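You operate a simulated robot arm through the tools that you are given. There is no shell and no other tool.

Carry out the task below with a simulated robot arm. There is one attempt and no reset: what you move stays moved.

TASK
Clear the sink, plug it and fill it to about the 5 L line.
Fine: its blue jug and sponge onto the drainer; plug it before it fills; tap off after; the rest stays. Set down upright: blue jug.
Where things are to end (x, y in the base frame): blue jug within 60 mm of [460, -190]; blue sponge within 60 mm of [610, -190].

The check looks at the end state, three seconds after you hand in, the way a careful person would. Anything else that was tipped, shoved, dropped, spilled or broken makes it a failure.

THE ROBOT
A 6-joint arm with a two-finger parallel gripper, fixed in place. Base frame: the origin is at the foot of the arm, x ahead of it, y to its left, z up. Units: mm, rad, N and s.
With the tool pointing down near the work surface it reaches from about 240 to 660 mm from the base axis. Its first joint turns from -1.152 to 1.152 rad. Payload 2.9 kg.
The tool frame sits at the grasp point between the pads (the TCP): z along the fingers, y along the line on which they close. The tips reach 30 mm beyond it. The gripper opens to 110 mm. The fingers are 20 mm wide and 10 mm thick; the gripper's body (48 by 112 mm) begins 55 mm behind the TCP.
Orientation is told as [roll, pitch, yaw] about the base's x, y, z axes, in that order, counted from this pose: with the fingers straight down and closing along the base's y, the tool's x points along the base's -x, its y along +y and its z along -z.

THE INTERFACE
- The arm moves only by the tool servo_tool. Its argument "deltas" is a list of rows, each an object (a shift or turn left out is 0, a gripper value left out holds the last) with "angular": the turn, a rotation vector about the tool's x, y, z in units of 6 degrees (1.0 is 6 degrees), a list of three; "slide": the shift along the tool's x, y, z in units of 30 mm (1.0 is 30 mm), a list of three; "claw": the gripper command, from -1 (shut) to 1 (fully open), values between in proportion. In form: [{"angular": [rx, ry, rz], "slide": [dx, dy, dz], "claw": claw}, ...]. A call has 1 to 20 rows; each row shifts and turns the commanded pose from where the row before left it, along the tool's axes as they then stand. A call with a number of a shift or a turn outside -1 to 1 is refused whole. Rows are played at 5 a second. More than 50 mm and 0.15 rad between two rows, or a gripper value outside its range, and nothing of the call is played. A pose out of reach is approached as far as the arm can. The call stops where the force on the tool passes 40 N (or 10 N more than at its start, if that is more) or the arm is blocked; 0.2 s more then pass. The fingers move at their own pace (about 108 mm/s each) and stop on an object; they squeeze with about 27 N. The grip force told is the motor's: it shows also when the fingers shut on nothing. Time passes only in rows, and 0.2 s behind the last, so rows that do not move let the fingers close. The reply holds the time, the measured pose of the TCP, the force on the tool along the base axes, the opening and the grip force, in the units named above and with some noise, with the torque about the TCP (base axes, N m) and any sound that the robot's microphone picked up, and new pictures: "views" is both (left out), scene, wrist or none.
- Cameras (640 x 400 px; columns grow to the right, rows downward): "scene" is fixed at [93.2, 443.4, 1390.3]; the picture's right is [-0.62, -0.78, 0.00], its down [-0.42, 0.33, -0.85] and it looks along [0.66, -0.53, -0.53] (base axes); focal length 214 px, centre (320, 200). "wrist" rides on the gripper at [73, 17, -103] in the tool frame; the picture's right is [-0.23, 0.97, 0.00], its down [-0.76, -0.18, -0.62] and it looks along [-0.61, -0.14, 0.78] (tool axes); focal length 222 px, centre (320, 200). There is no depth. A picture from a camera that has moved, and an enlarged one, comes with that camera's place and axes in the base frame and with its lens.
- enlarge(camera, box): a new picture of the part [left, top, right, bottom] of that camera's present view, enlarged. It takes no simulated time.
- sign_off(): hands the job in; it is judged then, once.

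Places have to be worked out from the pictures, the camera data and where the tool is seen. Open the gripper and draw the arm clear of the work before you hand the job in, unless the task says otherwise.

The tools are called after "Call:" by a JSON object that holds its "fn" and its "kwargs". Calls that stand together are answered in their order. servo_tool: Moves the arm, as the interface text tells. Its arguments: {"type":"object","properties":{"deltas":{"type":"array"},"views":{"type":"string","enum":["both","scene","wrist","none"]}},"required":["deltas"]} The other tools are called the same way: enlarge (camera, box) takes an enlarged picture of a part of a camera's view; sign_off () hands the job in.

At the start:

```text
time_s: 0.0
tool_pos: [317.7, 8.8, 1347.6]
tcp_rot: [0.002, 0.0, -0.001]
wrist_force: [0.9, 0.4, -0.1]
wrist_torque: [-0.03, -0.02, -0.01]
finger_gap: 109.9
gripper_force: 0.1
```

scene: 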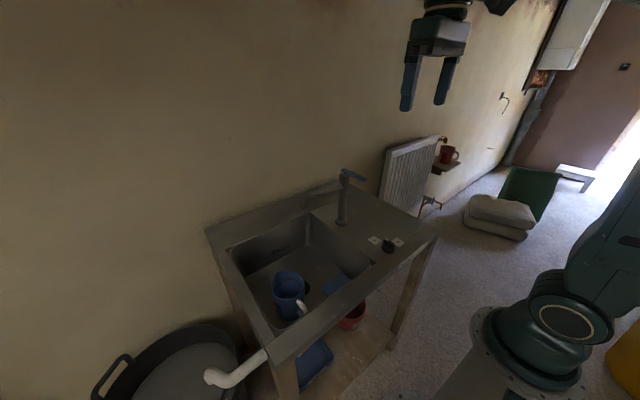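
wrist: 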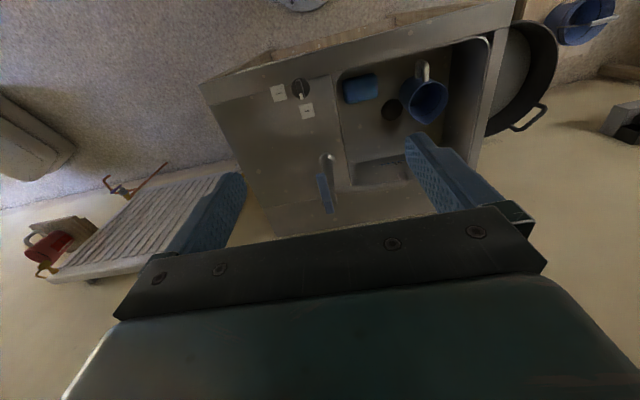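

I'll start by looking closely at the sink, the tap and the plug in both cameras before I move anything.

Call:
{"fn": "enlarge", "kwargs": {"camera": "scene", "box": [200, 160, 440, 310]}}

Call:
{"fn": "enlarge", "kwargs": {"camera": "wrist", "box": [200, 20, 520, 220]}}

Call:
{"fn": "enlarge", "kwargs": {"camera": "scene", "box": [80, 280, 400, 400]}}

```text
2.67 times, centred on (320, 235) of scene
camera zoom: at [93.2, 443.4, 1390.3], right [-0.62, -0.78, 0.0], down [-0.42, 0.33, -0.85], along [0.66, -0.53, -0.53], focal length 572 px, centre (320, 107)
```

zoom: 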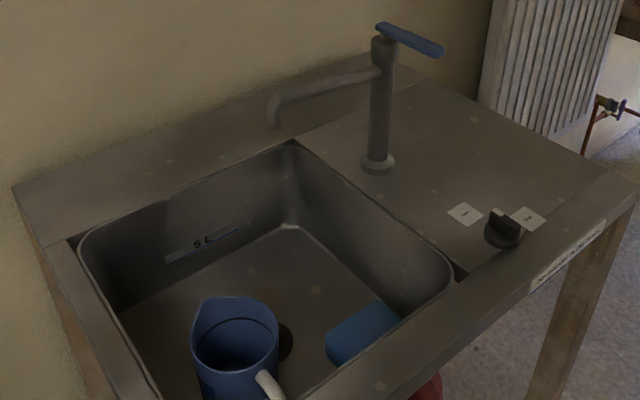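

```text
2.00 times, centred on (360, 120) of wrist
camera zoom: at [244.6, 26.2, 1449.5], right [0.23, 0.97, 0.0], down [0.76, -0.18, 0.62], along [0.61, -0.14, -0.78], focal length 444 px, centre (240, 360)
```

zoom: 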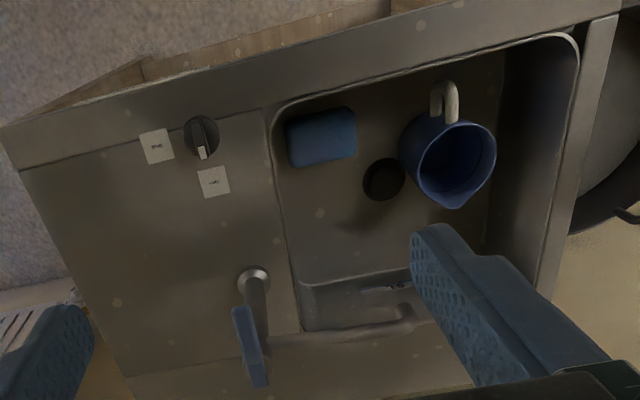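

```text
2.00 times, centred on (240, 340) of scene
camera zoom: at [93.2, 443.4, 1390.3], right [-0.62, -0.78, 0.0], down [-0.42, 0.33, -0.85], along [0.66, -0.53, -0.53], focal length 429 px, centre (480, -80)
```

zoom: 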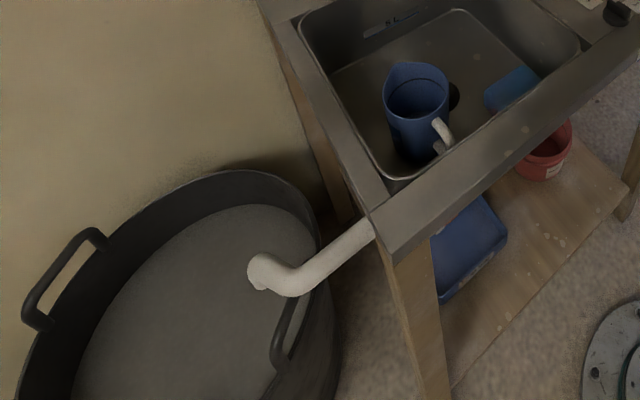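

There is a rotary knob with two small labels and a strip of text on the front edge, so I'll zoom in to read them.

Call:
{"fn": "enlarge", "kwargs": {"camera": "scene", "box": [360, 220, 440, 270]}}

Call:
{"fn": "enlarge", "kwargs": {"camera": "wrist", "box": [260, 70, 324, 110]}}

Call:
{"fn": "enlarge", "kwargs": {"camera": "scene", "box": [250, 235, 300, 266]}}

Call:
{"fn": "enlarge", "kwargs": {"camera": "wrist", "box": [300, 140, 440, 228]}}

Call:
{"fn": "enlarge", "kwargs": {"camera": "scene", "box": [260, 260, 360, 322]}}

```text
8.00 times, centred on (400, 245) of scene
camera zoom: at [93.2, 443.4, 1390.3], right [-0.62, -0.78, 0.0], down [-0.42, 0.33, -0.85], along [0.66, -0.53, -0.53], focal length 1716 px, centre (-320, -160)
```

zoom: 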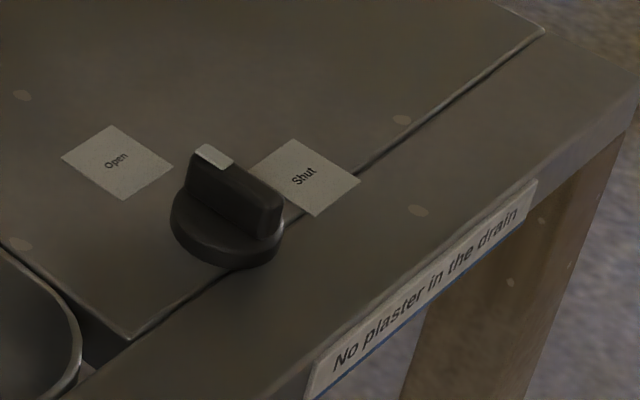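

```text
10.00 times, centred on (292, 90) of wrist
camera zoom: at [244.6, 26.2, 1449.5], right [0.23, 0.97, 0.0], down [0.76, -0.18, 0.62], along [0.61, -0.14, -0.78], focal length 2221 px, centre (600, 1300)
```

zoom: 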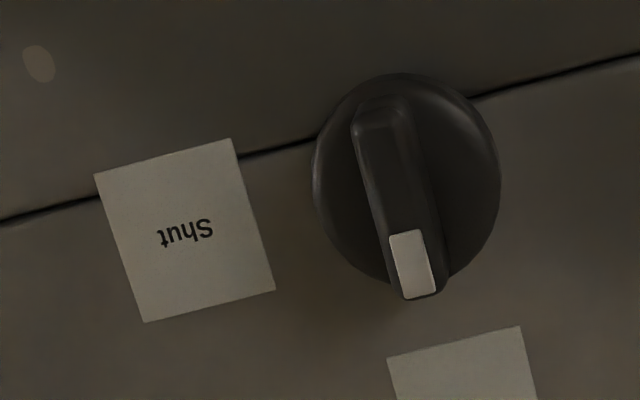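

```text
12.80 times, centred on (275, 250) of scene
camera zoom: at [93.2, 443.4, 1390.3], right [-0.62, -0.78, 0.0], down [-0.42, 0.33, -0.85], along [0.66, -0.53, -0.53], focal length 2745 px, centre (896, -446)
```

zoom: 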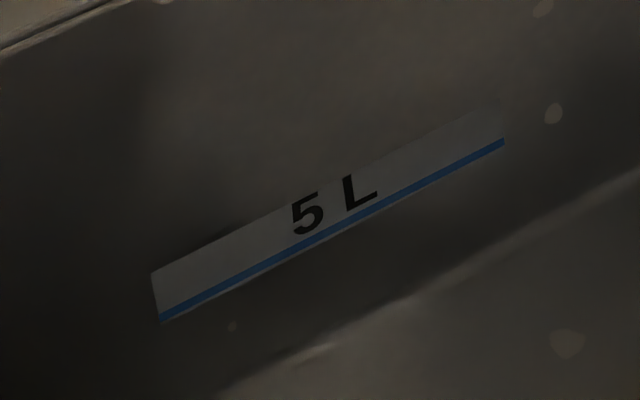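

```text
4.55 times, centred on (370, 184) of wrist
camera zoom: at [244.6, 26.2, 1449.5], right [0.23, 0.97, 0.0], down [0.76, -0.18, 0.62], along [0.61, -0.14, -0.78], focal length 1010 px, centre (93, 273)
```

zoom: 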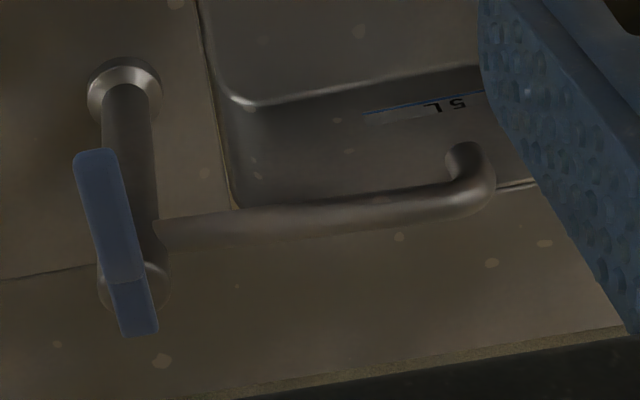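

```text
6.40 times, centred on (310, 291) of scene
camera zoom: at [93.2, 443.4, 1390.3], right [-0.62, -0.78, 0.0], down [-0.42, 0.33, -0.85], along [0.66, -0.53, -0.53], focal length 1373 px, centre (384, -382)
```

zoom: 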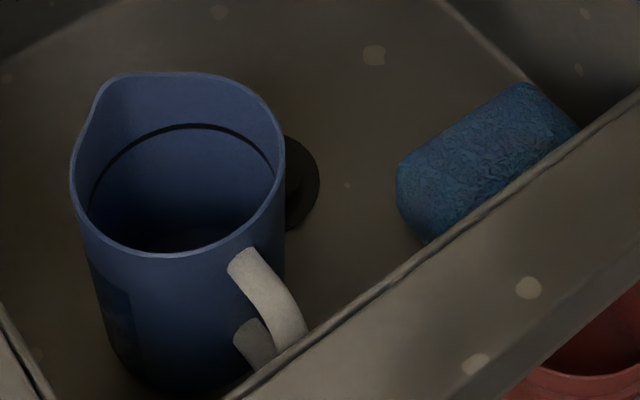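

The drain control is a knob near (350, -45) that points at "Open", with "Shut" on its -y side. From triangulation, the basin spans about x 345–665 and y 35–361, with the rim near z 885 and the floor near 726. The jug is near (470, 262), the sponge near (418, 108), and the tap column at (545, -24) with its lever at about z 1090. I'll move the empty arm to a viewpoint above the jug for a closer look.

Call:
{"fn": "servo_tool", "kwargs": {"deltas": [{"slide": [0.05, 0.78, 0.55]}, {"slide": [0.05, 0.78, 0.55]}, {"slide": [0.05, 0.78, 0.55]}, {"slide": [0.05, 0.78, 0.55]}, {"slide": [0.05, 0.78, 0.55]}, {"slide": [0.05, 0.78, 0.55]}, {"slide": [0.05, 0.78, 0.55]}, {"slide": [0.05, 0.78, 0.55]}, {"slide": [0.05, 0.78, 0.55]}, {"slide": [0.05, 0.78, 0.55]}, {"slide": [0.05, 0.78, 0.55]}, {"slide": [0.05, 0.78, 0.55]}], "views": "both"}}

```text
time_s: 2.6
tool_pos: [300.9, 290.9, 1148.8]
tcp_rot: [-0.001, -0.001, -0.001]
wrist_force: [0.1, 0.0, 0.0]
wrist_torque: [-0.02, -0.03, 0.02]
finger_gap: 110.1
gripper_force: 0.0
camera wrist: at [227.9, 308.5, 1252.1], right [0.23, 0.97, 0.0], down [0.76, -0.18, 0.62], along [0.61, -0.14, -0.78], focal length 222 px, centre (320, 200)
```

scene: 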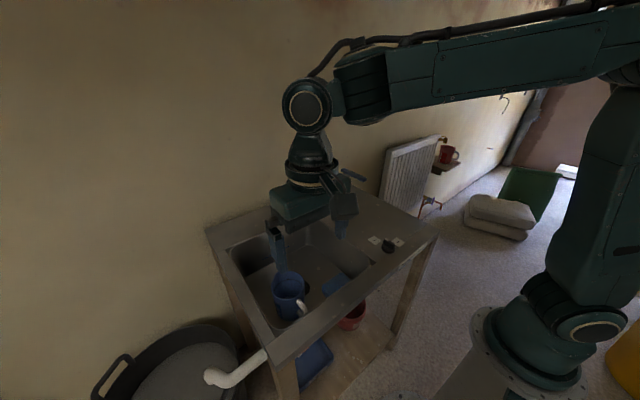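
wrist: 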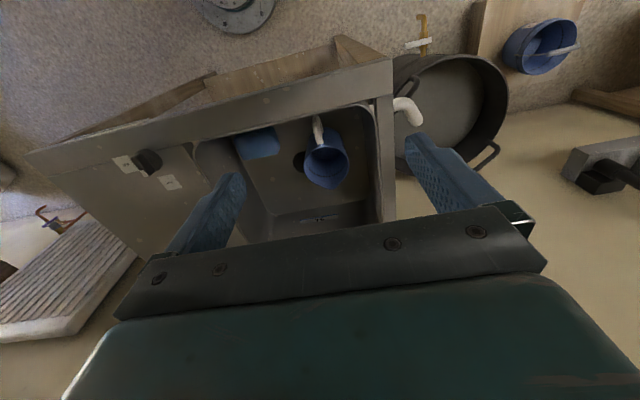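

The arm reached the viewpoint cleanly. Next I'll enlarge the jug to get its size, handle direction and contents.

Call:
{"fn": "enlarge", "kwargs": {"camera": "wrist", "box": [190, 90, 390, 215]}}

Call:
{"fn": "enlarge", "kwargs": {"camera": "wrist", "box": [280, 105, 376, 165]}}

```text
3.20 times, centred on (290, 152) of wrist
camera zoom: at [227.9, 308.5, 1252.1], right [0.23, 0.97, 0.0], down [0.76, -0.18, 0.62], along [0.61, -0.14, -0.78], focal length 711 px, centre (416, 352)
```

zoom: 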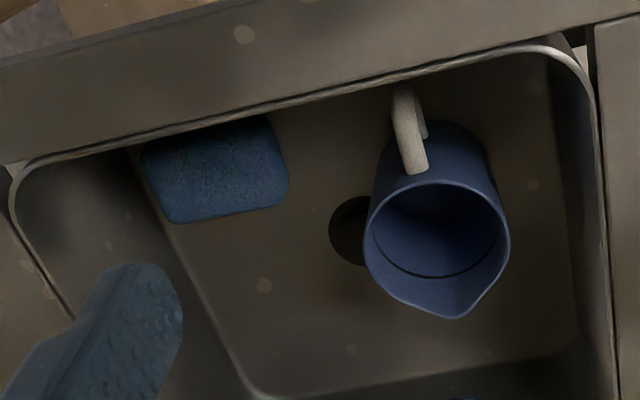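

```text
6.67 times, centred on (328, 135) of wrist
camera zoom: at [227.9, 308.5, 1252.1], right [0.23, 0.97, 0.0], down [0.76, -0.18, 0.62], along [0.61, -0.14, -0.78], focal length 1481 px, centre (267, 633)
```

zoom: 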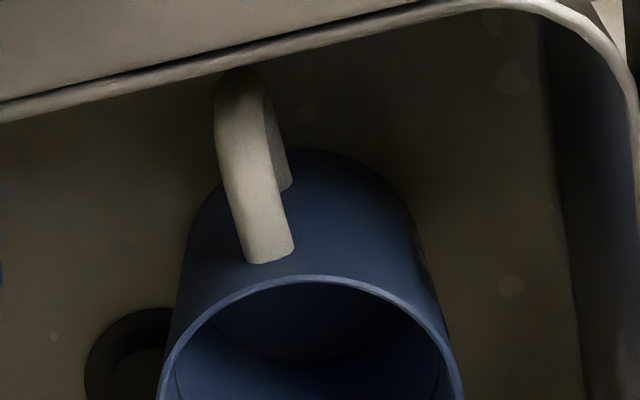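

The rim looks about 103 mm wide, with the pour lip toward +x and the handle toward -x. I'll zoom into the jug interior to see whether it holds any liquid.

Call:
{"fn": "enlarge", "kwargs": {"camera": "wrist", "box": [296, 140, 360, 180]}}

Call:
{"fn": "enlarge", "kwargs": {"camera": "scene", "box": [264, 262, 320, 297]}}

Call:
{"fn": "enlarge", "kwargs": {"camera": "wrist", "box": [290, 190, 354, 230]}}

```text
10.00 times, centred on (328, 160) of wrist
camera zoom: at [227.9, 308.5, 1252.1], right [0.23, 0.97, 0.0], down [0.76, -0.18, 0.62], along [0.61, -0.14, -0.78], focal length 2221 px, centre (240, 600)
```

zoom: 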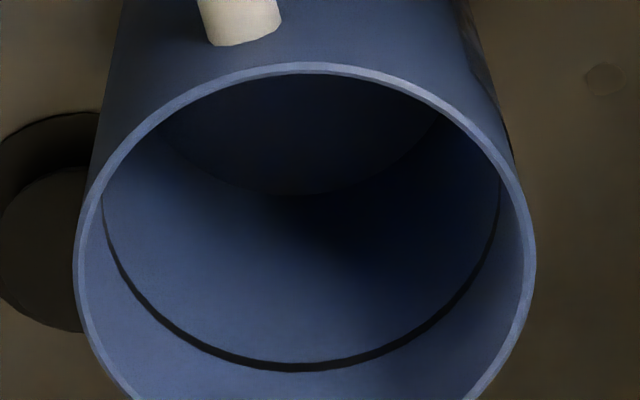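

```text
11.43 times, centred on (292, 280) of scene
camera zoom: at [93.2, 443.4, 1390.3], right [-0.62, -0.78, 0.0], down [-0.42, 0.33, -0.85], along [0.66, -0.53, -0.53], focal length 2451 px, centre (640, -709)
```

zoom: 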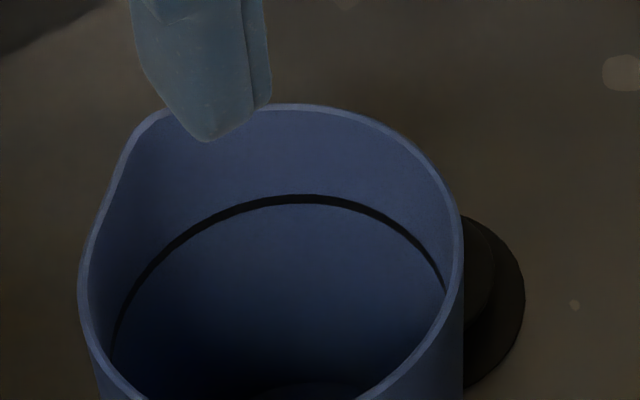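

```text
10.00 times, centred on (322, 210) of wrist
camera zoom: at [227.9, 308.5, 1252.1], right [0.23, 0.97, 0.0], down [0.76, -0.18, 0.62], along [0.61, -0.14, -0.78], focal length 2221 px, centre (300, 100)
```

zoom: 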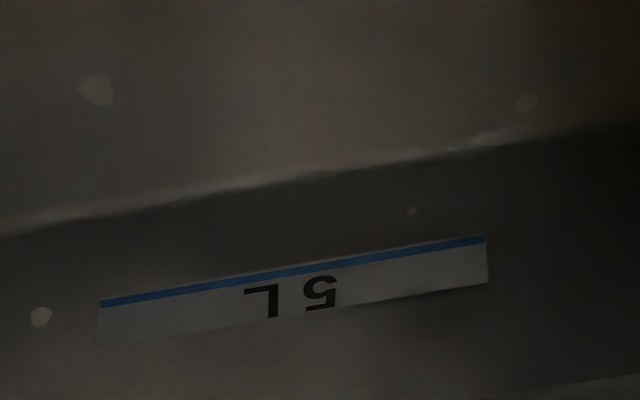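

The jug is empty; the dark line is just a ring on the wall. Its rim is about 102 mm across, centred near (473, 267) at about z 822, which is tight for a 110 mm gripper. I'll pinch the -y wall instead, with one finger inside and one outside, so I'm moving above (473, 217) with the gripper partly closed.

Call:
{"fn": "servo_tool", "kwargs": {"deltas": [{"slide": [-0.717, -0.308, 0.62], "claw": 0.09}, {"slide": [-0.717, -0.308, 0.62]}, {"slide": [-0.717, -0.308, 0.62]}, {"slide": [-0.717, -0.308, 0.62]}, {"slide": [-0.717, -0.308, 0.62]}, {"slide": [-0.717, -0.308, 0.62]}, {"slide": [-0.717, -0.308, 0.62]}, {"slide": [-0.717, -0.308, 0.62]}, {"slide": [0, 0, 0.9]}, {"slide": [0, 0, 0.9]}, {"slide": [0, 0, 0.9]}], "views": "both"}}

```text
time_s: 5.0
tool_pos: [471.4, 219.2, 919.7]
tcp_rot: [0.0, 0.0, -0.001]
wrist_force: [-0.4, -0.3, 0.0]
wrist_torque: [-0.04, -0.01, 0.01]
finger_gap: 59.7
gripper_force: 0.0
camera wrist: at [399.7, 235.6, 1021.3], right [0.23, 0.97, 0.0], down [0.76, -0.18, 0.62], along [0.61, -0.14, -0.78], focal length 222 px, centre (320, 200)
```

scene: 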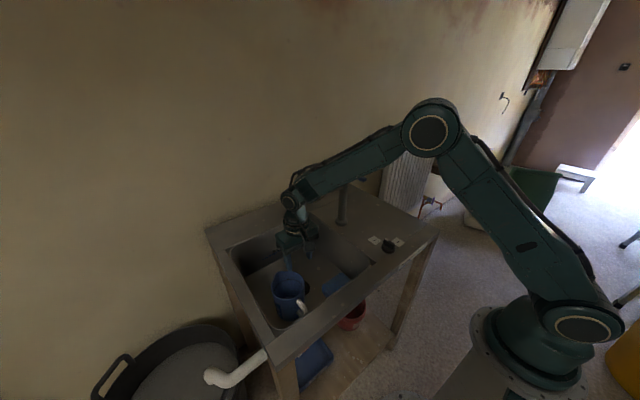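
wrist: 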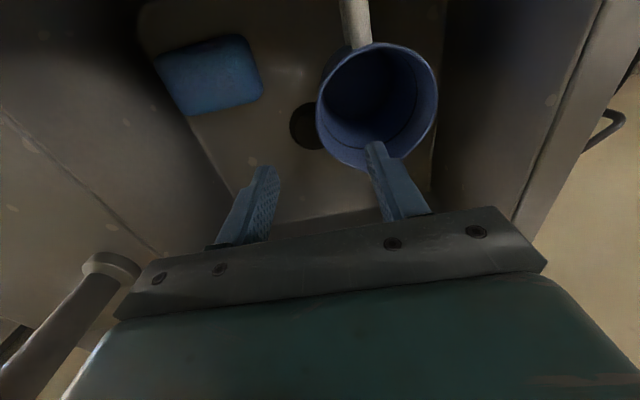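

The fingers straddle the jug's near (-y) wall: the inner one will land well inside the rim and the outer one clear of it. I'm descending straight down to about z 800 without closing yet.

Call:
{"fn": "servo_tool", "kwargs": {"deltas": [{"slide": [0, 0, 0.667]}, {"slide": [0, 0, 0.667]}, {"slide": [0, 0, 0.667]}, {"slide": [0, 0, 0.667]}, {"slide": [0, 0, 0.667]}, {"slide": [0, 0, 0.667]}], "views": "both"}}

```text
time_s: 6.4
tool_pos: [470.2, 215.7, 798.9]
tcp_rot: [0.001, -0.002, 0.001]
wrist_force: [0.1, 0.1, 0.2]
wrist_torque: [-0.01, 0.02, 0.01]
finger_gap: 59.9
gripper_force: 0.1
camera wrist: at [397.6, 233.3, 900.6], right [0.23, 0.97, 0.0], down [0.76, -0.18, 0.62], along [0.61, -0.14, -0.78], focal length 222 px, centre (320, 200)
```

scene: 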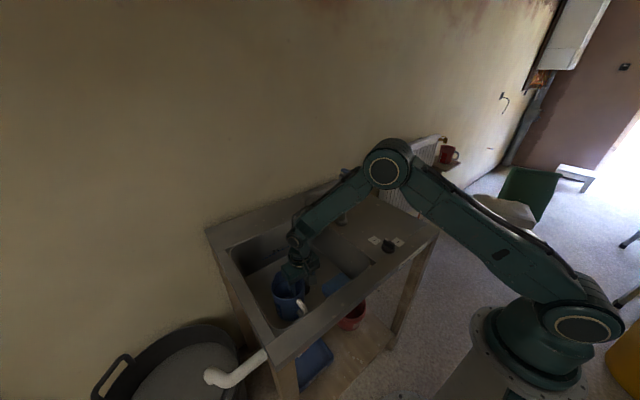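
wrist: 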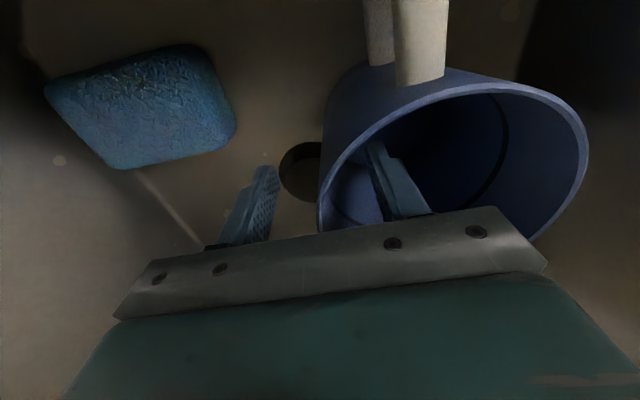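

The jug's wall is between the two fingers with no contact force. I'm closing the gripper onto it now.

Call:
{"fn": "servo_tool", "kwargs": {"deltas": [{"claw": -0.5}, {"claw": -1}, {}, {}, {}], "views": "both"}}

```text
time_s: 7.6
tool_pos: [471.5, 215.8, 800.2]
tcp_rot: [0.001, -0.003, -0.001]
wrist_force: [5.4, -1.2, 21.0]
wrist_torque: [1.58, 0.11, -0.32]
finger_gap: 3.6
gripper_force: 26.7
camera wrist: at [398.3, 233.2, 901.9], right [0.23, 0.97, 0.0], down [0.76, -0.18, 0.63], along [0.61, -0.14, -0.78], focal length 222 px, centre (320, 200)
```

scene: 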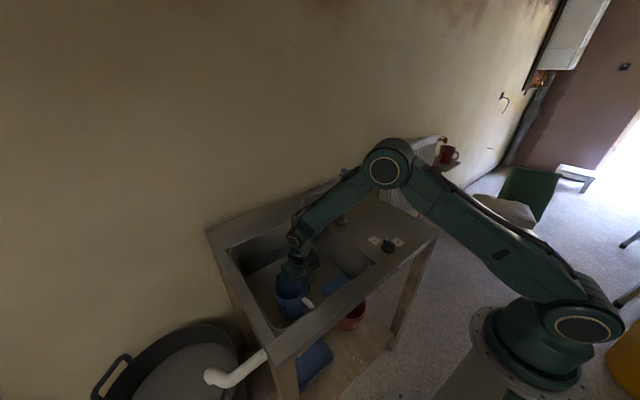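
wrist: 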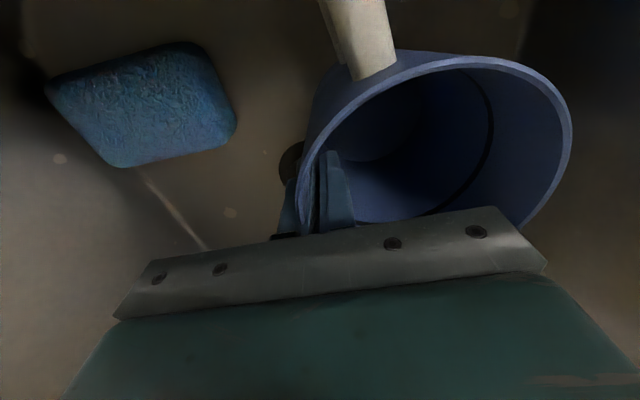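

The wall is gripped (gap 3.6 mm). The +21 N reading suggests the jug is pressing on the floor as its tapered wall squares up to the pads. I'll lift slowly and watch how it hangs.

Call:
{"fn": "servo_tool", "kwargs": {"deltas": [{"slide": [0, 0, -0.2]}, {"slide": [0, 0, -0.3]}, {"slide": [0, 0, -0.3]}, {}], "views": "both"}}

```text
time_s: 8.6
tool_pos: [471.1, 215.1, 824.7]
tcp_rot: [-0.001, 0.001, -0.001]
wrist_force: [0.6, 0.4, -1.0]
wrist_torque: [-0.03, 0.0, 0.0]
finger_gap: 2.5
gripper_force: 27.0
camera wrist: at [398.4, 232.8, 926.2], right [0.23, 0.97, 0.0], down [0.76, -0.18, 0.62], along [0.61, -0.14, -0.78], focal length 222 px, centre (320, 200)
```

scene: 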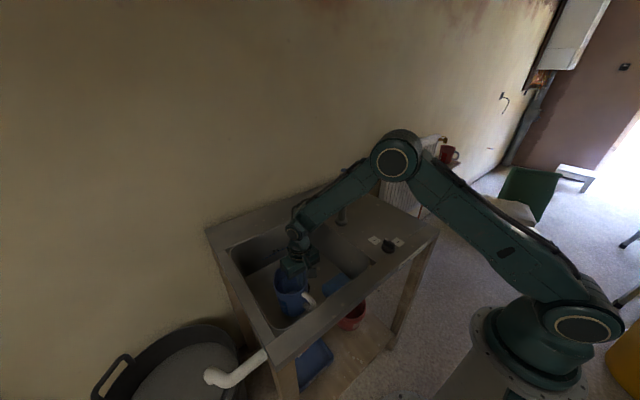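
wrist: 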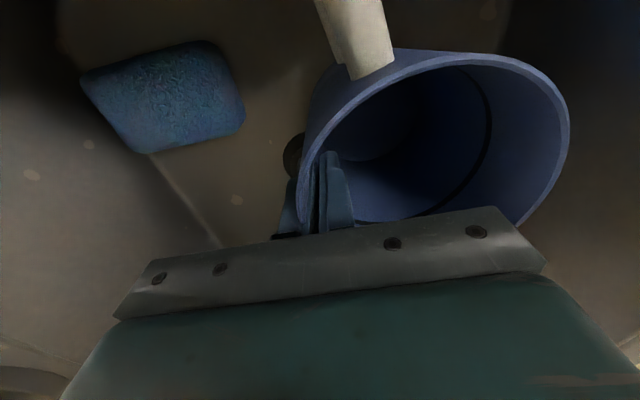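

The jug hangs in the grip (about 1 N, light) and keeps its attitude relative to the fingers. I'll lift it well above the rim, then pull back toward the base so it passes clear of the tap lever.

Call:
{"fn": "servo_tool", "kwargs": {"deltas": [{"slide": [0, 0, -0.5]}, {"slide": [0, 0, -0.833]}, {"slide": [0, 0, -0.833]}, {"slide": [0, 0, -0.833]}, {"slide": [0, 0, -0.833]}, {"slide": [0, 0, -0.833]}, {"slide": [0, 0, -0.833]}, {"slide": [0, 0, -0.833]}, {"slide": [0, 0, -0.833]}, {"slide": [0, 0, -0.5]}, {"slide": [0.5, 0, 0]}, {"slide": [0.8, 0, 0]}, {"slide": [0.8, 0, 0]}, {"slide": [0.8, 0, 0]}, {"slide": [0.8, 0, 0]}, {"slide": [0.5, 0, 0]}], "views": "both"}}

```text
time_s: 12.0
tool_pos: [344.7, 215.8, 1052.6]
tcp_rot: [0.0, -0.001, -0.001]
wrist_force: [0.2, -0.2, -0.9]
wrist_torque: [-0.02, -0.01, -0.02]
finger_gap: 2.1
gripper_force: 27.2
camera wrist: at [272.3, 233.0, 1154.7], right [0.23, 0.97, 0.0], down [0.76, -0.18, 0.62], along [0.61, -0.14, -0.78], focal length 222 px, centre (320, 200)
```

scene: 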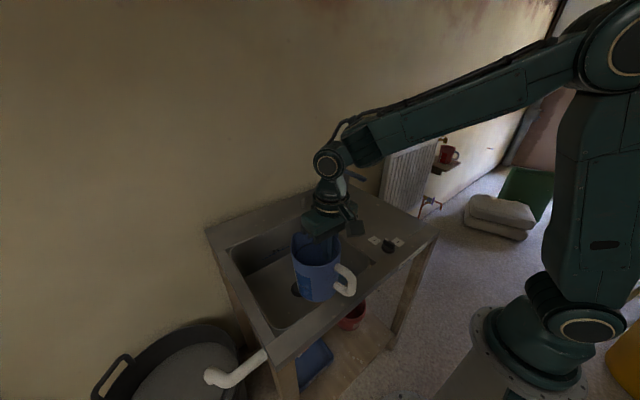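
wrist: 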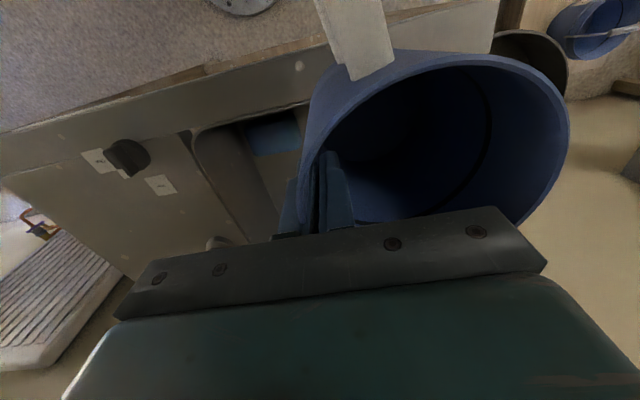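

The jug is held upright and clear of the rim at x≈345. I'll sweep it toward -y in front of the tap lever.

Call:
{"fn": "servo_tool", "kwargs": {"deltas": [{"slide": [0, -0.5, 0]}, {"slide": [0, -0.8, 0]}, {"slide": [0, -0.8, 0]}, {"slide": [0, -0.8, 0]}, {"slide": [0, -0.8, 0]}, {"slide": [0, -0.8, 0]}, {"slide": [0, -0.8, 0]}, {"slide": [0, -0.8, 0]}, {"slide": [0, -0.8, 0]}, {"slide": [0, -0.8, 0]}, {"slide": [0, -0.8, 0]}, {"slide": [0, -0.8, 0]}, {"slide": [0, -0.8, 0]}, {"slide": [0, -0.8, 0]}, {"slide": [0, -0.8, 0]}, {"slide": [0, -0.6, 0]}], "views": "both"}}

```text
time_s: 15.4
tool_pos: [345.3, -156.4, 1054.6]
tcp_rot: [-0.001, 0.0, 0.001]
wrist_force: [0.1, -1.0, -1.6]
wrist_torque: [-0.08, -0.03, 0.04]
finger_gap: 2.5
gripper_force: 26.8
camera wrist: at [272.6, -138.2, 1157.4], right [0.23, 0.97, 0.0], down [0.76, -0.18, 0.62], along [0.61, -0.14, -0.78], focal length 222 px, centre (320, 200)
```

scene: 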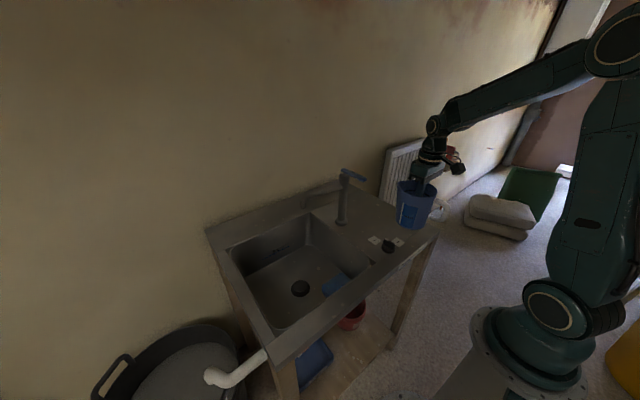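
wrist: 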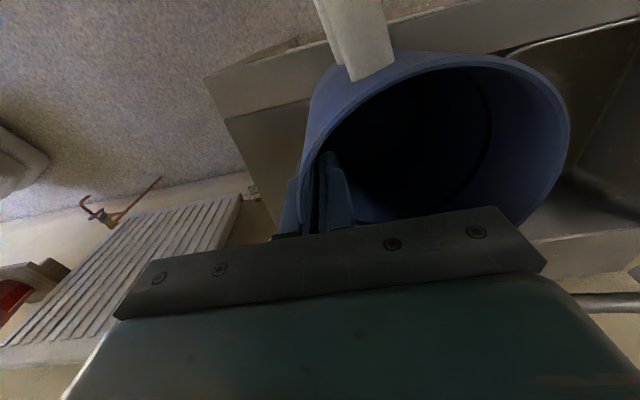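

The path was clear. I'll move out to put the jug over its target (TCP about (460, -241), jug centre about (460, -190)), then lower partway.

Call:
{"fn": "servo_tool", "kwargs": {"deltas": [{"slide": [-0.639, -0.472, 0]}, {"slide": [-0.639, -0.472, 0]}, {"slide": [-0.639, -0.472, 0]}, {"slide": [-0.639, -0.472, 0]}, {"slide": [-0.639, -0.472, 0]}, {"slide": [-0.639, -0.472, 0]}, {"slide": [0, 0, 0.7]}, {"slide": [0, 0, 0.7]}, {}], "views": "both"}}

```text
time_s: 17.4
tool_pos: [461.2, -237.7, 1012.6]
tcp_rot: [0.0, -0.001, 0.0]
wrist_force: [-0.4, 0.3, -1.6]
wrist_torque: [-0.03, -0.04, 0.0]
finger_gap: 2.8
gripper_force: 26.7
camera wrist: at [387.9, -220.2, 1113.8], right [0.23, 0.97, 0.0], down [0.76, -0.18, 0.62], along [0.61, -0.14, -0.78], focal length 222 px, centre (320, 200)
```

scene: 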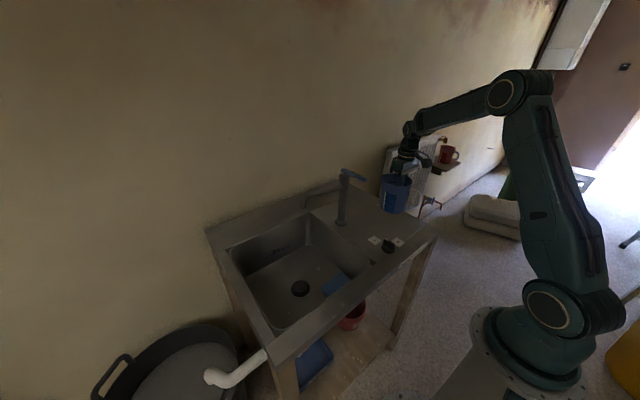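
wrist: 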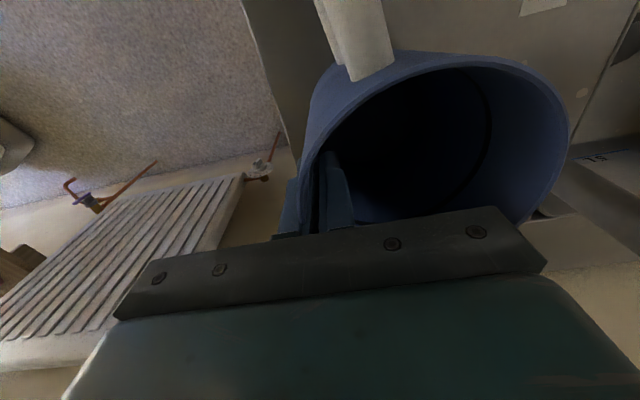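

The drainer's edge sits at y≈-272, so the jug (centre about y -187) has around 30 mm of margin. I'll lower it gently, in small steps near the surface.

Call:
{"fn": "servo_tool", "kwargs": {"deltas": [{"slide": [0, 0, 0.5]}, {"slide": [0, 0, 0.5]}, {"slide": [0, 0, 0.2]}, {"slide": [0, 0, 0.1]}, {"slide": [0, 0, 0.1]}, {}], "views": "scene"}}

```text
time_s: 18.8
tool_pos: [461.1, -237.6, 969.3]
tcp_rot: [0.0, 0.001, -0.001]
wrist_force: [0.0, 0.1, -1.7]
wrist_torque: [-0.09, -0.05, 0.05]
finger_gap: 2.5
gripper_force: 27.7
```

scene: 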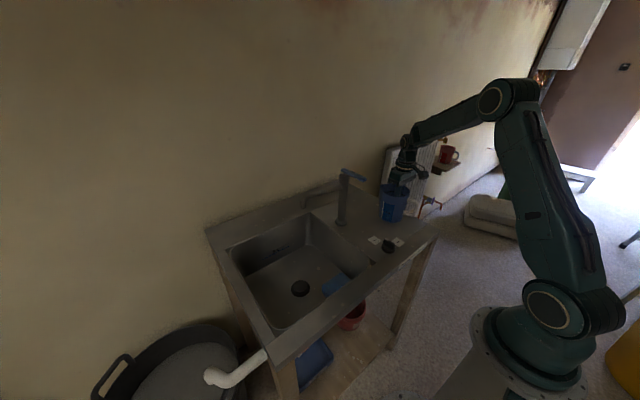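

There's no contact yet at z 969, so I'll keep creeping down in 3 mm steps and watch the vertical force.

Call:
{"fn": "servo_tool", "kwargs": {"deltas": [{"slide": [0, 0, 0.1]}, {"slide": [0, 0, 0.1]}, {}], "views": "none"}}

Call:
{"fn": "enlarge", "kwargs": {"camera": "scene", "box": [340, 150, 460, 225]}}

```text
time_s: 19.6
tool_pos: [460.6, -238.8, 966.4]
tcp_rot: [-0.001, -0.004, -0.001]
wrist_force: [-1.6, -2.2, 18.0]
wrist_torque: [1.33, 0.57, 0.16]
finger_gap: 2.4
gripper_force: 26.8
```

```text
5.33 times, centred on (400, 188) of scene
camera zoom: at [92.9, 443.4, 1390.4], right [-0.62, -0.78, 0.0], down [-0.42, 0.33, -0.85], along [0.66, -0.53, -0.53], focal length 1144 px, centre (-107, 267)
```

zoom: 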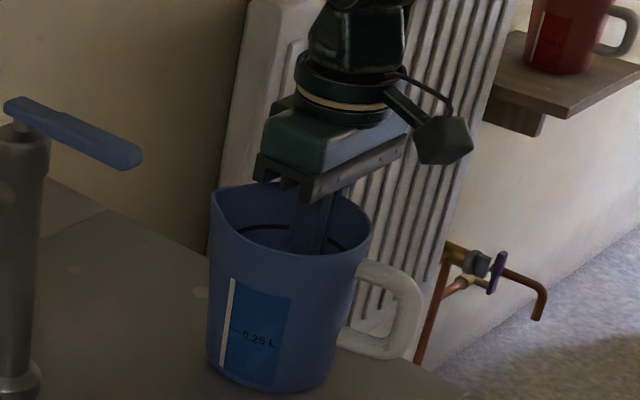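

Contact is made: 18 N, with a torque showing the jug's +y bottom edge touching first because the gripped tapered wall tilts it about 3°. I'll ease up, level it with a small roll and settle it flat before releasing.

Call:
{"fn": "servo_tool", "kwargs": {"deltas": [{"slide": [0, 0, -0.1]}, {"angular": [-0.3, 0, 0]}, {"angular": [-0.25, 0, 0]}, {"slide": [0, 0, 0.07]}, {}], "views": "scene"}}

Call:
{"fn": "enlarge", "kwargs": {"camera": "scene", "box": [340, 150, 460, 225]}}

```text
time_s: 20.8
tool_pos: [459.4, -238.0, 964.4]
tcp_rot: [0.058, 0.0, -0.002]
wrist_force: [-0.9, -0.6, -2.3]
wrist_torque: [-0.08, 0.0, 0.0]
finger_gap: 2.1
gripper_force: 27.1
```

scene: 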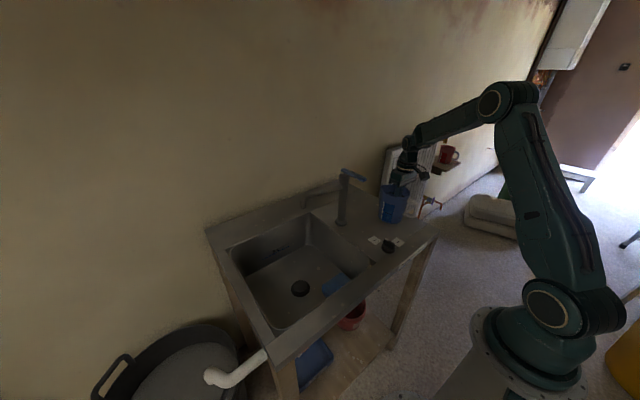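

```text
5.33 times, centred on (400, 188) of scene
camera zoom: at [93.2, 443.4, 1390.3], right [-0.62, -0.78, 0.0], down [-0.42, 0.33, -0.85], along [0.66, -0.53, -0.53], focal length 1144 px, centre (-107, 267)
```

zoom: 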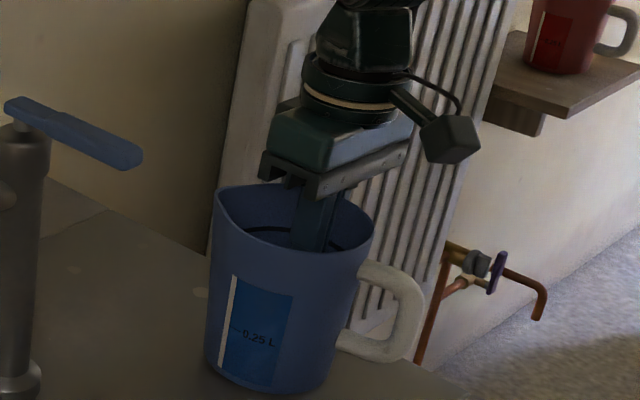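

The jug is levelled and just free of the surface. I'll lower it a couple of millimetres to touch.

Call:
{"fn": "servo_tool", "kwargs": {"deltas": [{"slide": [0, 0, 0.07]}, {"slide": [0, 0, 0.07]}, {}], "views": "none"}}

```text
time_s: 21.6
tool_pos: [461.5, -236.6, 962.9]
tcp_rot: [0.054, -0.006, -0.002]
wrist_force: [-1.3, -3.1, 23.5]
wrist_torque: [-0.2, 0.06, -0.02]
finger_gap: 2.5
gripper_force: 27.3
```

It's now flat on the drainer: force up, torque nearly zero. I'll ease the load off and open the fingers moderately.

Call:
{"fn": "servo_tool", "kwargs": {"deltas": [{"slide": [0, 0, -0.08]}, {"claw": -0.7}, {"claw": -0.4}, {"claw": -0.2}, {}], "views": "both"}}

Call:
{"fn": "enlarge", "kwargs": {"camera": "scene", "box": [340, 150, 460, 225]}}

```text
time_s: 22.8
tool_pos: [460.7, -237.5, 962.1]
tcp_rot: [0.057, 0.001, -0.002]
wrist_force: [0.4, -0.6, 1.0]
wrist_torque: [-0.01, 0.01, 0.0]
finger_gap: 44.3
gripper_force: 0.1
camera wrist: at [387.5, -225.9, 1065.0], right [0.23, 0.97, 0.06], down [0.76, -0.21, 0.61], along [0.61, -0.1, -0.79], focal length 222 px, centre (320, 200)
```

scene: 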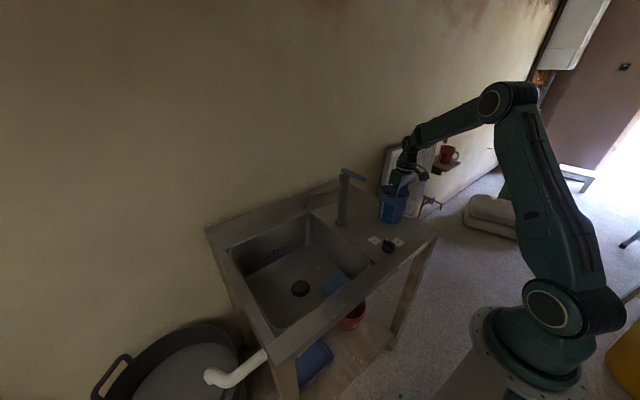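
wrist: 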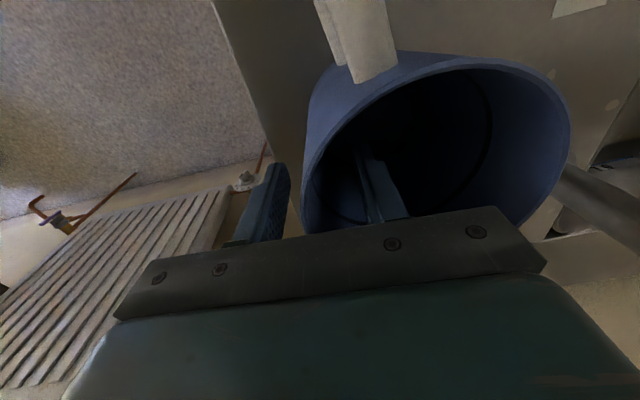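

```text
5.33 times, centred on (400, 188) of scene
camera zoom: at [93.2, 443.4, 1390.3], right [-0.62, -0.78, 0.0], down [-0.42, 0.33, -0.85], along [0.66, -0.53, -0.53], focal length 1144 px, centre (-107, 267)
```

zoom: 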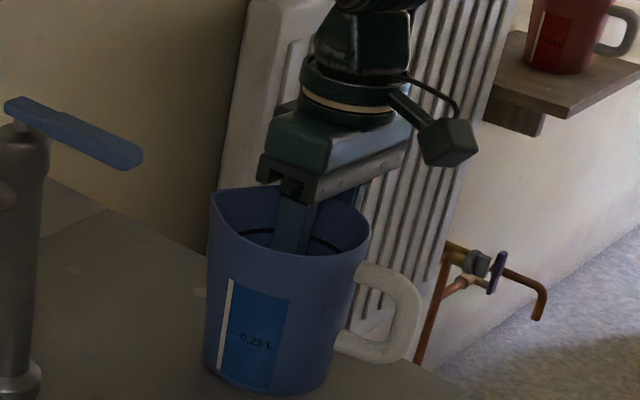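

The jug stands upright near (461, -187) and the fingers are free. I'll lift straight out, undo the small roll and retreat toward x≈345.

Call:
{"fn": "servo_tool", "kwargs": {"deltas": [{"slide": [0, 0, -0.5]}, {"slide": [0, 0, -0.8]}, {"slide": [0, 0, -0.8]}, {"slide": [0, 0, -0.8]}, {"slide": [0, 0, -0.8], "angular": [0.3, 0, 0]}, {"slide": [0, 0, -0.3], "angular": [0.25, 0, 0]}, {"slide": [0.7, 0.2, 0]}, {"slide": [0.8, 0.3, 0]}, {"slide": [0.8, 0.3, 0]}, {"slide": [0.8, 0.3, 0]}, {"slide": [0.77, 0.3, 0]}], "views": "both"}}

Call:
{"fn": "enlarge", "kwargs": {"camera": "scene", "box": [320, 150, 440, 225]}}

```text
time_s: 25.2
tool_pos: [345.1, -201.6, 1082.9]
tcp_rot: [0.001, -0.001, -0.001]
wrist_force: [0.1, -0.5, -0.7]
wrist_torque: [-0.02, -0.05, 0.04]
finger_gap: 43.9
gripper_force: 0.3
camera wrist: at [272.4, -184.3, 1184.9], right [0.23, 0.97, 0.0], down [0.76, -0.18, 0.62], along [0.61, -0.14, -0.78], focal length 222 px, centre (320, 200)
```

scene: 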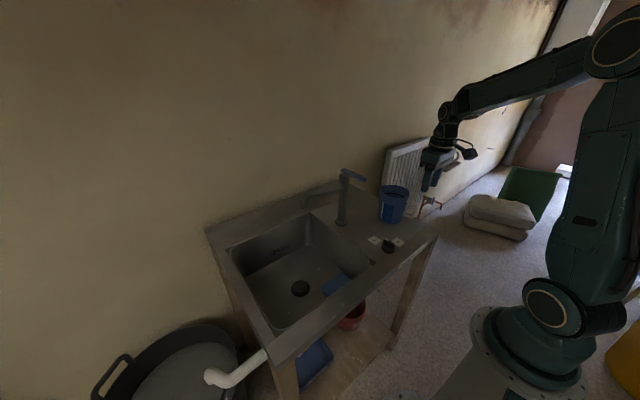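
wrist: 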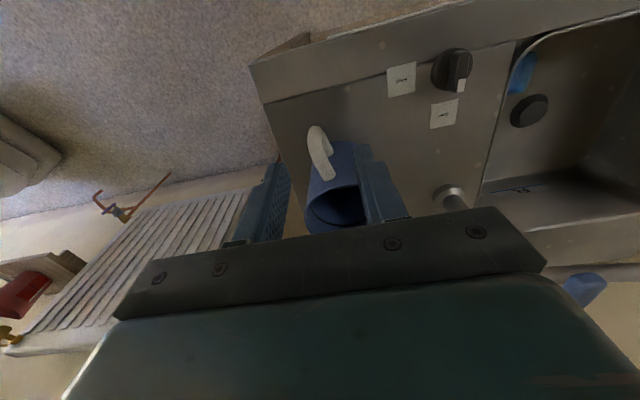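

```text
5.33 times, centred on (380, 188) of scene
camera zoom: at [93.2, 443.4, 1390.3], right [-0.62, -0.78, 0.0], down [-0.42, 0.33, -0.85], along [0.66, -0.53, -0.53], focal length 1144 px, centre (0, 267)
```

zoom: 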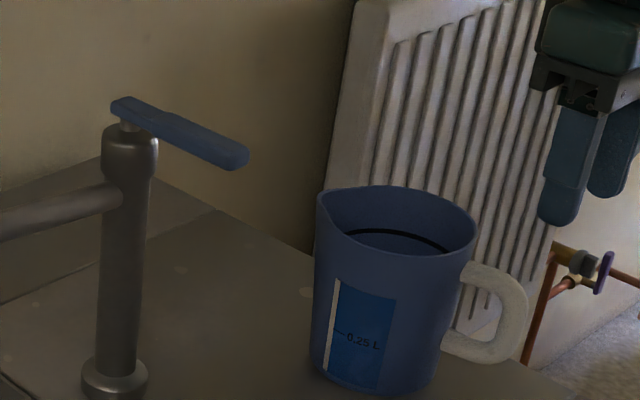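

The jug stands upright on the drainer. Next is the sponge: I'll travel back over the sink at x≈345, then yaw 90° so the fingers close along x across the sponge's short side.

Call:
{"fn": "servo_tool", "kwargs": {"deltas": [{"slide": [0, 0.5, 0], "claw": 0.8}, {"slide": [0, 0.78, 0]}, {"slide": [0, 0.78, 0]}, {"slide": [0, 0.78, 0]}, {"slide": [0, 0.78, 0]}, {"slide": [0, 0.78, 0]}, {"slide": [0, 0.78, 0]}, {"slide": [0, 0.78, 0]}, {"slide": [0, 0.78, 0]}, {"slide": [0, 0.78, 0]}, {"slide": [0, 0.78, 0]}, {"slide": [0, 0.78, 0]}, {"slide": [0, 0.78, 0]}, {"slide": [0, 0.78, 0]}], "views": "none"}}

Call:
{"fn": "servo_tool", "kwargs": {"deltas": [{"angular": [0, 0, 1]}, {"angular": [0, 0, 1]}, {"angular": [0, 0, 1]}, {"angular": [0, 0, 1]}, {"angular": [0, 0, 1]}, {"angular": [0, 0, 1]}, {"angular": [0, 0, 1]}, {"angular": [0, 0, 1]}, {"angular": [0, 0, 1]}, {"angular": [0, 0, 1]}, {"angular": [0, 0, 1]}, {"angular": [0, 0, 1]}, {"angular": [0, 0, 1]}, {"angular": [0, 0, 1]}, {"angular": [0, 0, 1]}], "views": "both"}}

```text
time_s: 28.2
tool_pos: [343.6, 114.9, 1083.8]
tcp_rot: [0.001, -0.002, -0.001]
wrist_force: [-0.2, 0.2, 0.1]
wrist_torque: [0.02, 0.01, -0.02]
finger_gap: 99.2
gripper_force: 0.0
```

```text
time_s: 31.4
tool_pos: [344.7, 116.4, 1080.9]
tcp_rot: [0.0, 0.001, -1.575]
wrist_force: [-0.2, -0.2, -0.2]
wrist_torque: [0.02, 0.02, 0.0]
finger_gap: 99.0
gripper_force: 0.1
camera wrist: at [360.7, 188.9, 1184.2], right [0.97, -0.23, 0.0], down [-0.18, -0.76, 0.62], along [-0.14, -0.61, -0.78], focal length 222 px, centre (320, 200)
```

scene: 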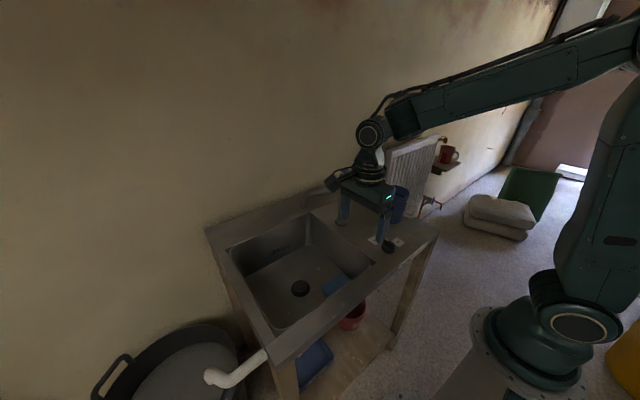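
wrist: 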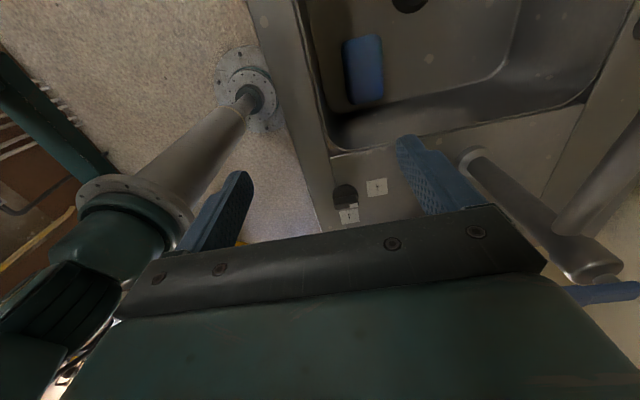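

The yaw is done, and the sponge is visible from the other side. I'll enlarge it to pin down its outline.

Call:
{"fn": "enlarge", "kwargs": {"camera": "wrist", "box": [310, 20, 422, 90]}}

Call:
{"fn": "enlarge", "kwargs": {"camera": "wrist", "box": [310, 160, 406, 220]}}

Call:
{"fn": "enlarge", "kwargs": {"camera": "wrist", "box": [440, 130, 640, 310]}}

```text
5.71 times, centred on (366, 55) of wrist
camera zoom: at [360.7, 188.9, 1184.2], right [0.97, -0.23, 0.0], down [-0.18, -0.76, 0.62], along [-0.14, -0.61, -0.78], focal length 1269 px, centre (57, 1029)
```

zoom: 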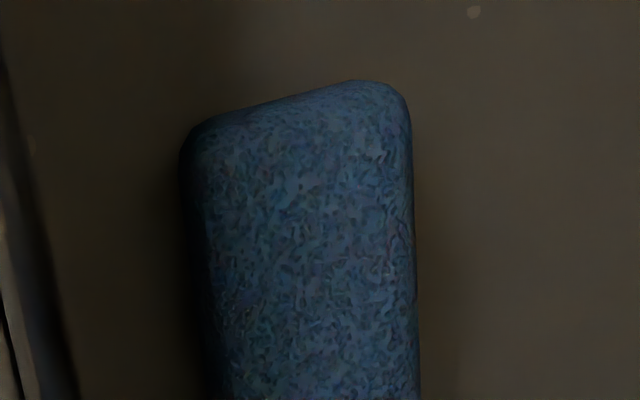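

```text
6.67 times, centred on (358, 190) of wrist
camera zoom: at [360.7, 188.9, 1184.2], right [0.97, -0.23, 0.0], down [-0.18, -0.76, 0.62], along [-0.14, -0.61, -0.78], focal length 1481 px, centre (67, 267)
```

zoom: 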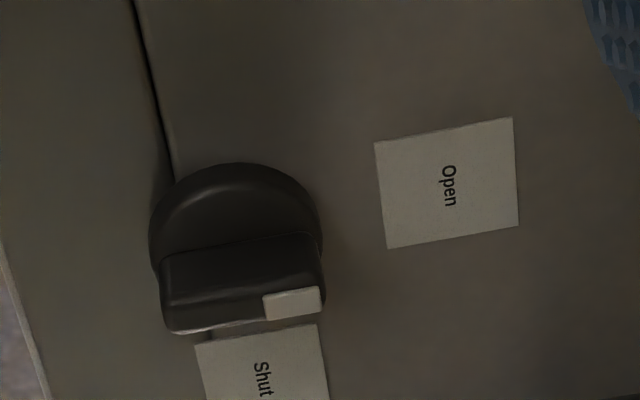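

```text
2.22 times, centred on (540, 220) of wrist
camera zoom: at [360.7, 188.9, 1184.2], right [0.97, -0.23, 0.0], down [-0.18, -0.76, 0.62], along [-0.14, -0.61, -0.78], focal length 494 px, centre (-169, 156)
```

zoom: 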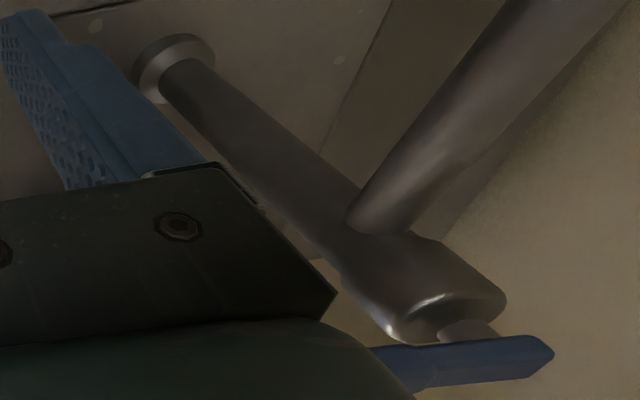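

The sponge measures about 58 × 98 mm with its centre near (418, 107). The bar-shaped knob has its white pointer toward +x (Open), and Shut lies toward -y. I'll go above the sponge with an ~80 mm opening and descend partway to check alignment.

Call:
{"fn": "servo_tool", "kwargs": {"deltas": [{"slide": [-0.105, 0.856, 0], "claw": 0.455}, {"slide": [-0.105, 0.856, 0]}, {"slide": [-0.105, 0.856, 0]}, {"slide": [0, 0, 0.85]}, {"slide": [0, 0, 0.85]}, {"slide": [0, 0, 0.85]}, {"slide": [0, 0, 0.85]}, {"slide": [0, 0, 0.85]}, {"slide": [0, 0, 0.85]}, {"slide": [0, 0, 0.85]}, {"slide": [0, 0, 0.85]}, {}], "views": "both"}}

```text
time_s: 34.0
tool_pos: [422.7, 107.9, 877.0]
tcp_rot: [0.001, 0.001, -1.573]
wrist_force: [0.7, -0.5, 0.1]
wrist_torque: [0.02, -0.02, 0.0]
finger_gap: 80.3
gripper_force: 0.0
camera wrist: at [439.3, 180.8, 979.1], right [0.97, -0.23, 0.0], down [-0.18, -0.76, 0.62], along [-0.14, -0.61, -0.78], focal length 222 px, centre (320, 200)
```

scene: 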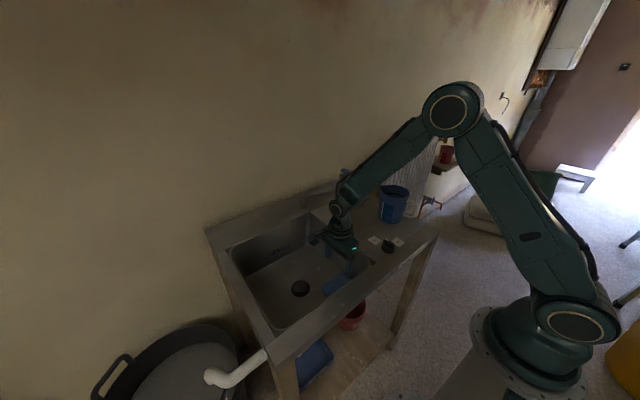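
wrist: 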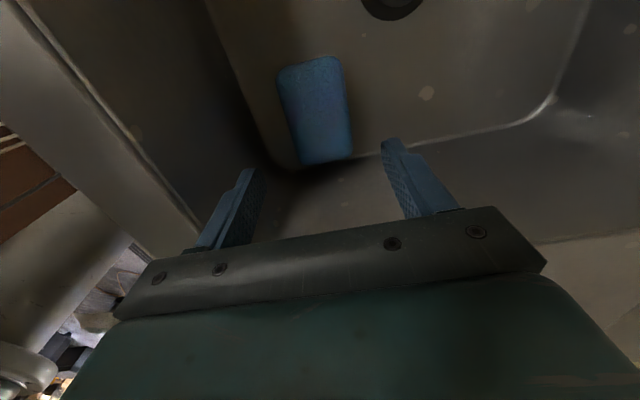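

The sponge centre works out to about (421, 108), right under the TCP, with clearance on both sides. I'm descending to about z 763 and closing.

Call:
{"fn": "servo_tool", "kwargs": {"deltas": [{"slide": [0, 0, 0.8]}, {"slide": [0, 0, 0.8]}, {"slide": [0, 0, 0.8]}, {"slide": [0, 0, 0.7]}, {"slide": [0, 0, 0.4]}, {"slide": [0, 0, 0.3]}, {}], "views": "both"}}

```text
time_s: 35.6
tool_pos: [422.4, 106.7, 765.1]
tcp_rot: [0.004, 0.0, -1.572]
wrist_force: [0.8, 0.3, -0.4]
wrist_torque: [0.0, -0.03, -0.01]
finger_gap: 80.3
gripper_force: 0.1
camera wrist: at [439.5, 179.5, 866.6], right [0.97, -0.23, 0.0], down [-0.18, -0.76, 0.62], along [-0.14, -0.61, -0.78], focal length 222 px, centre (320, 200)
```

scene: 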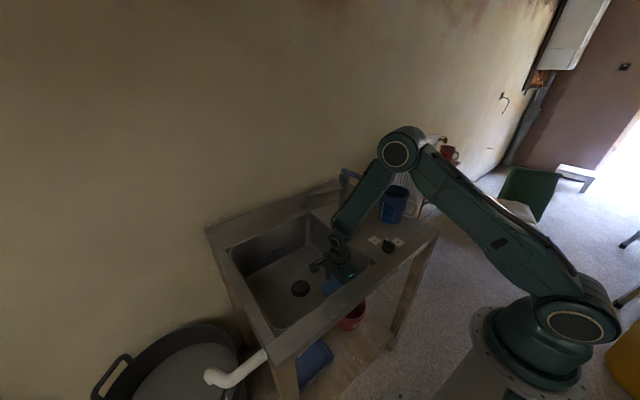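
wrist: 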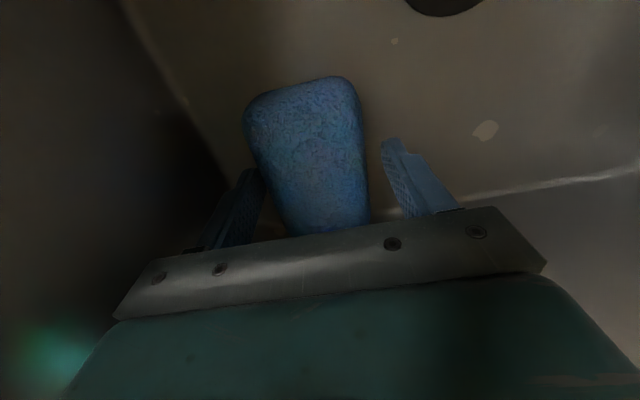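

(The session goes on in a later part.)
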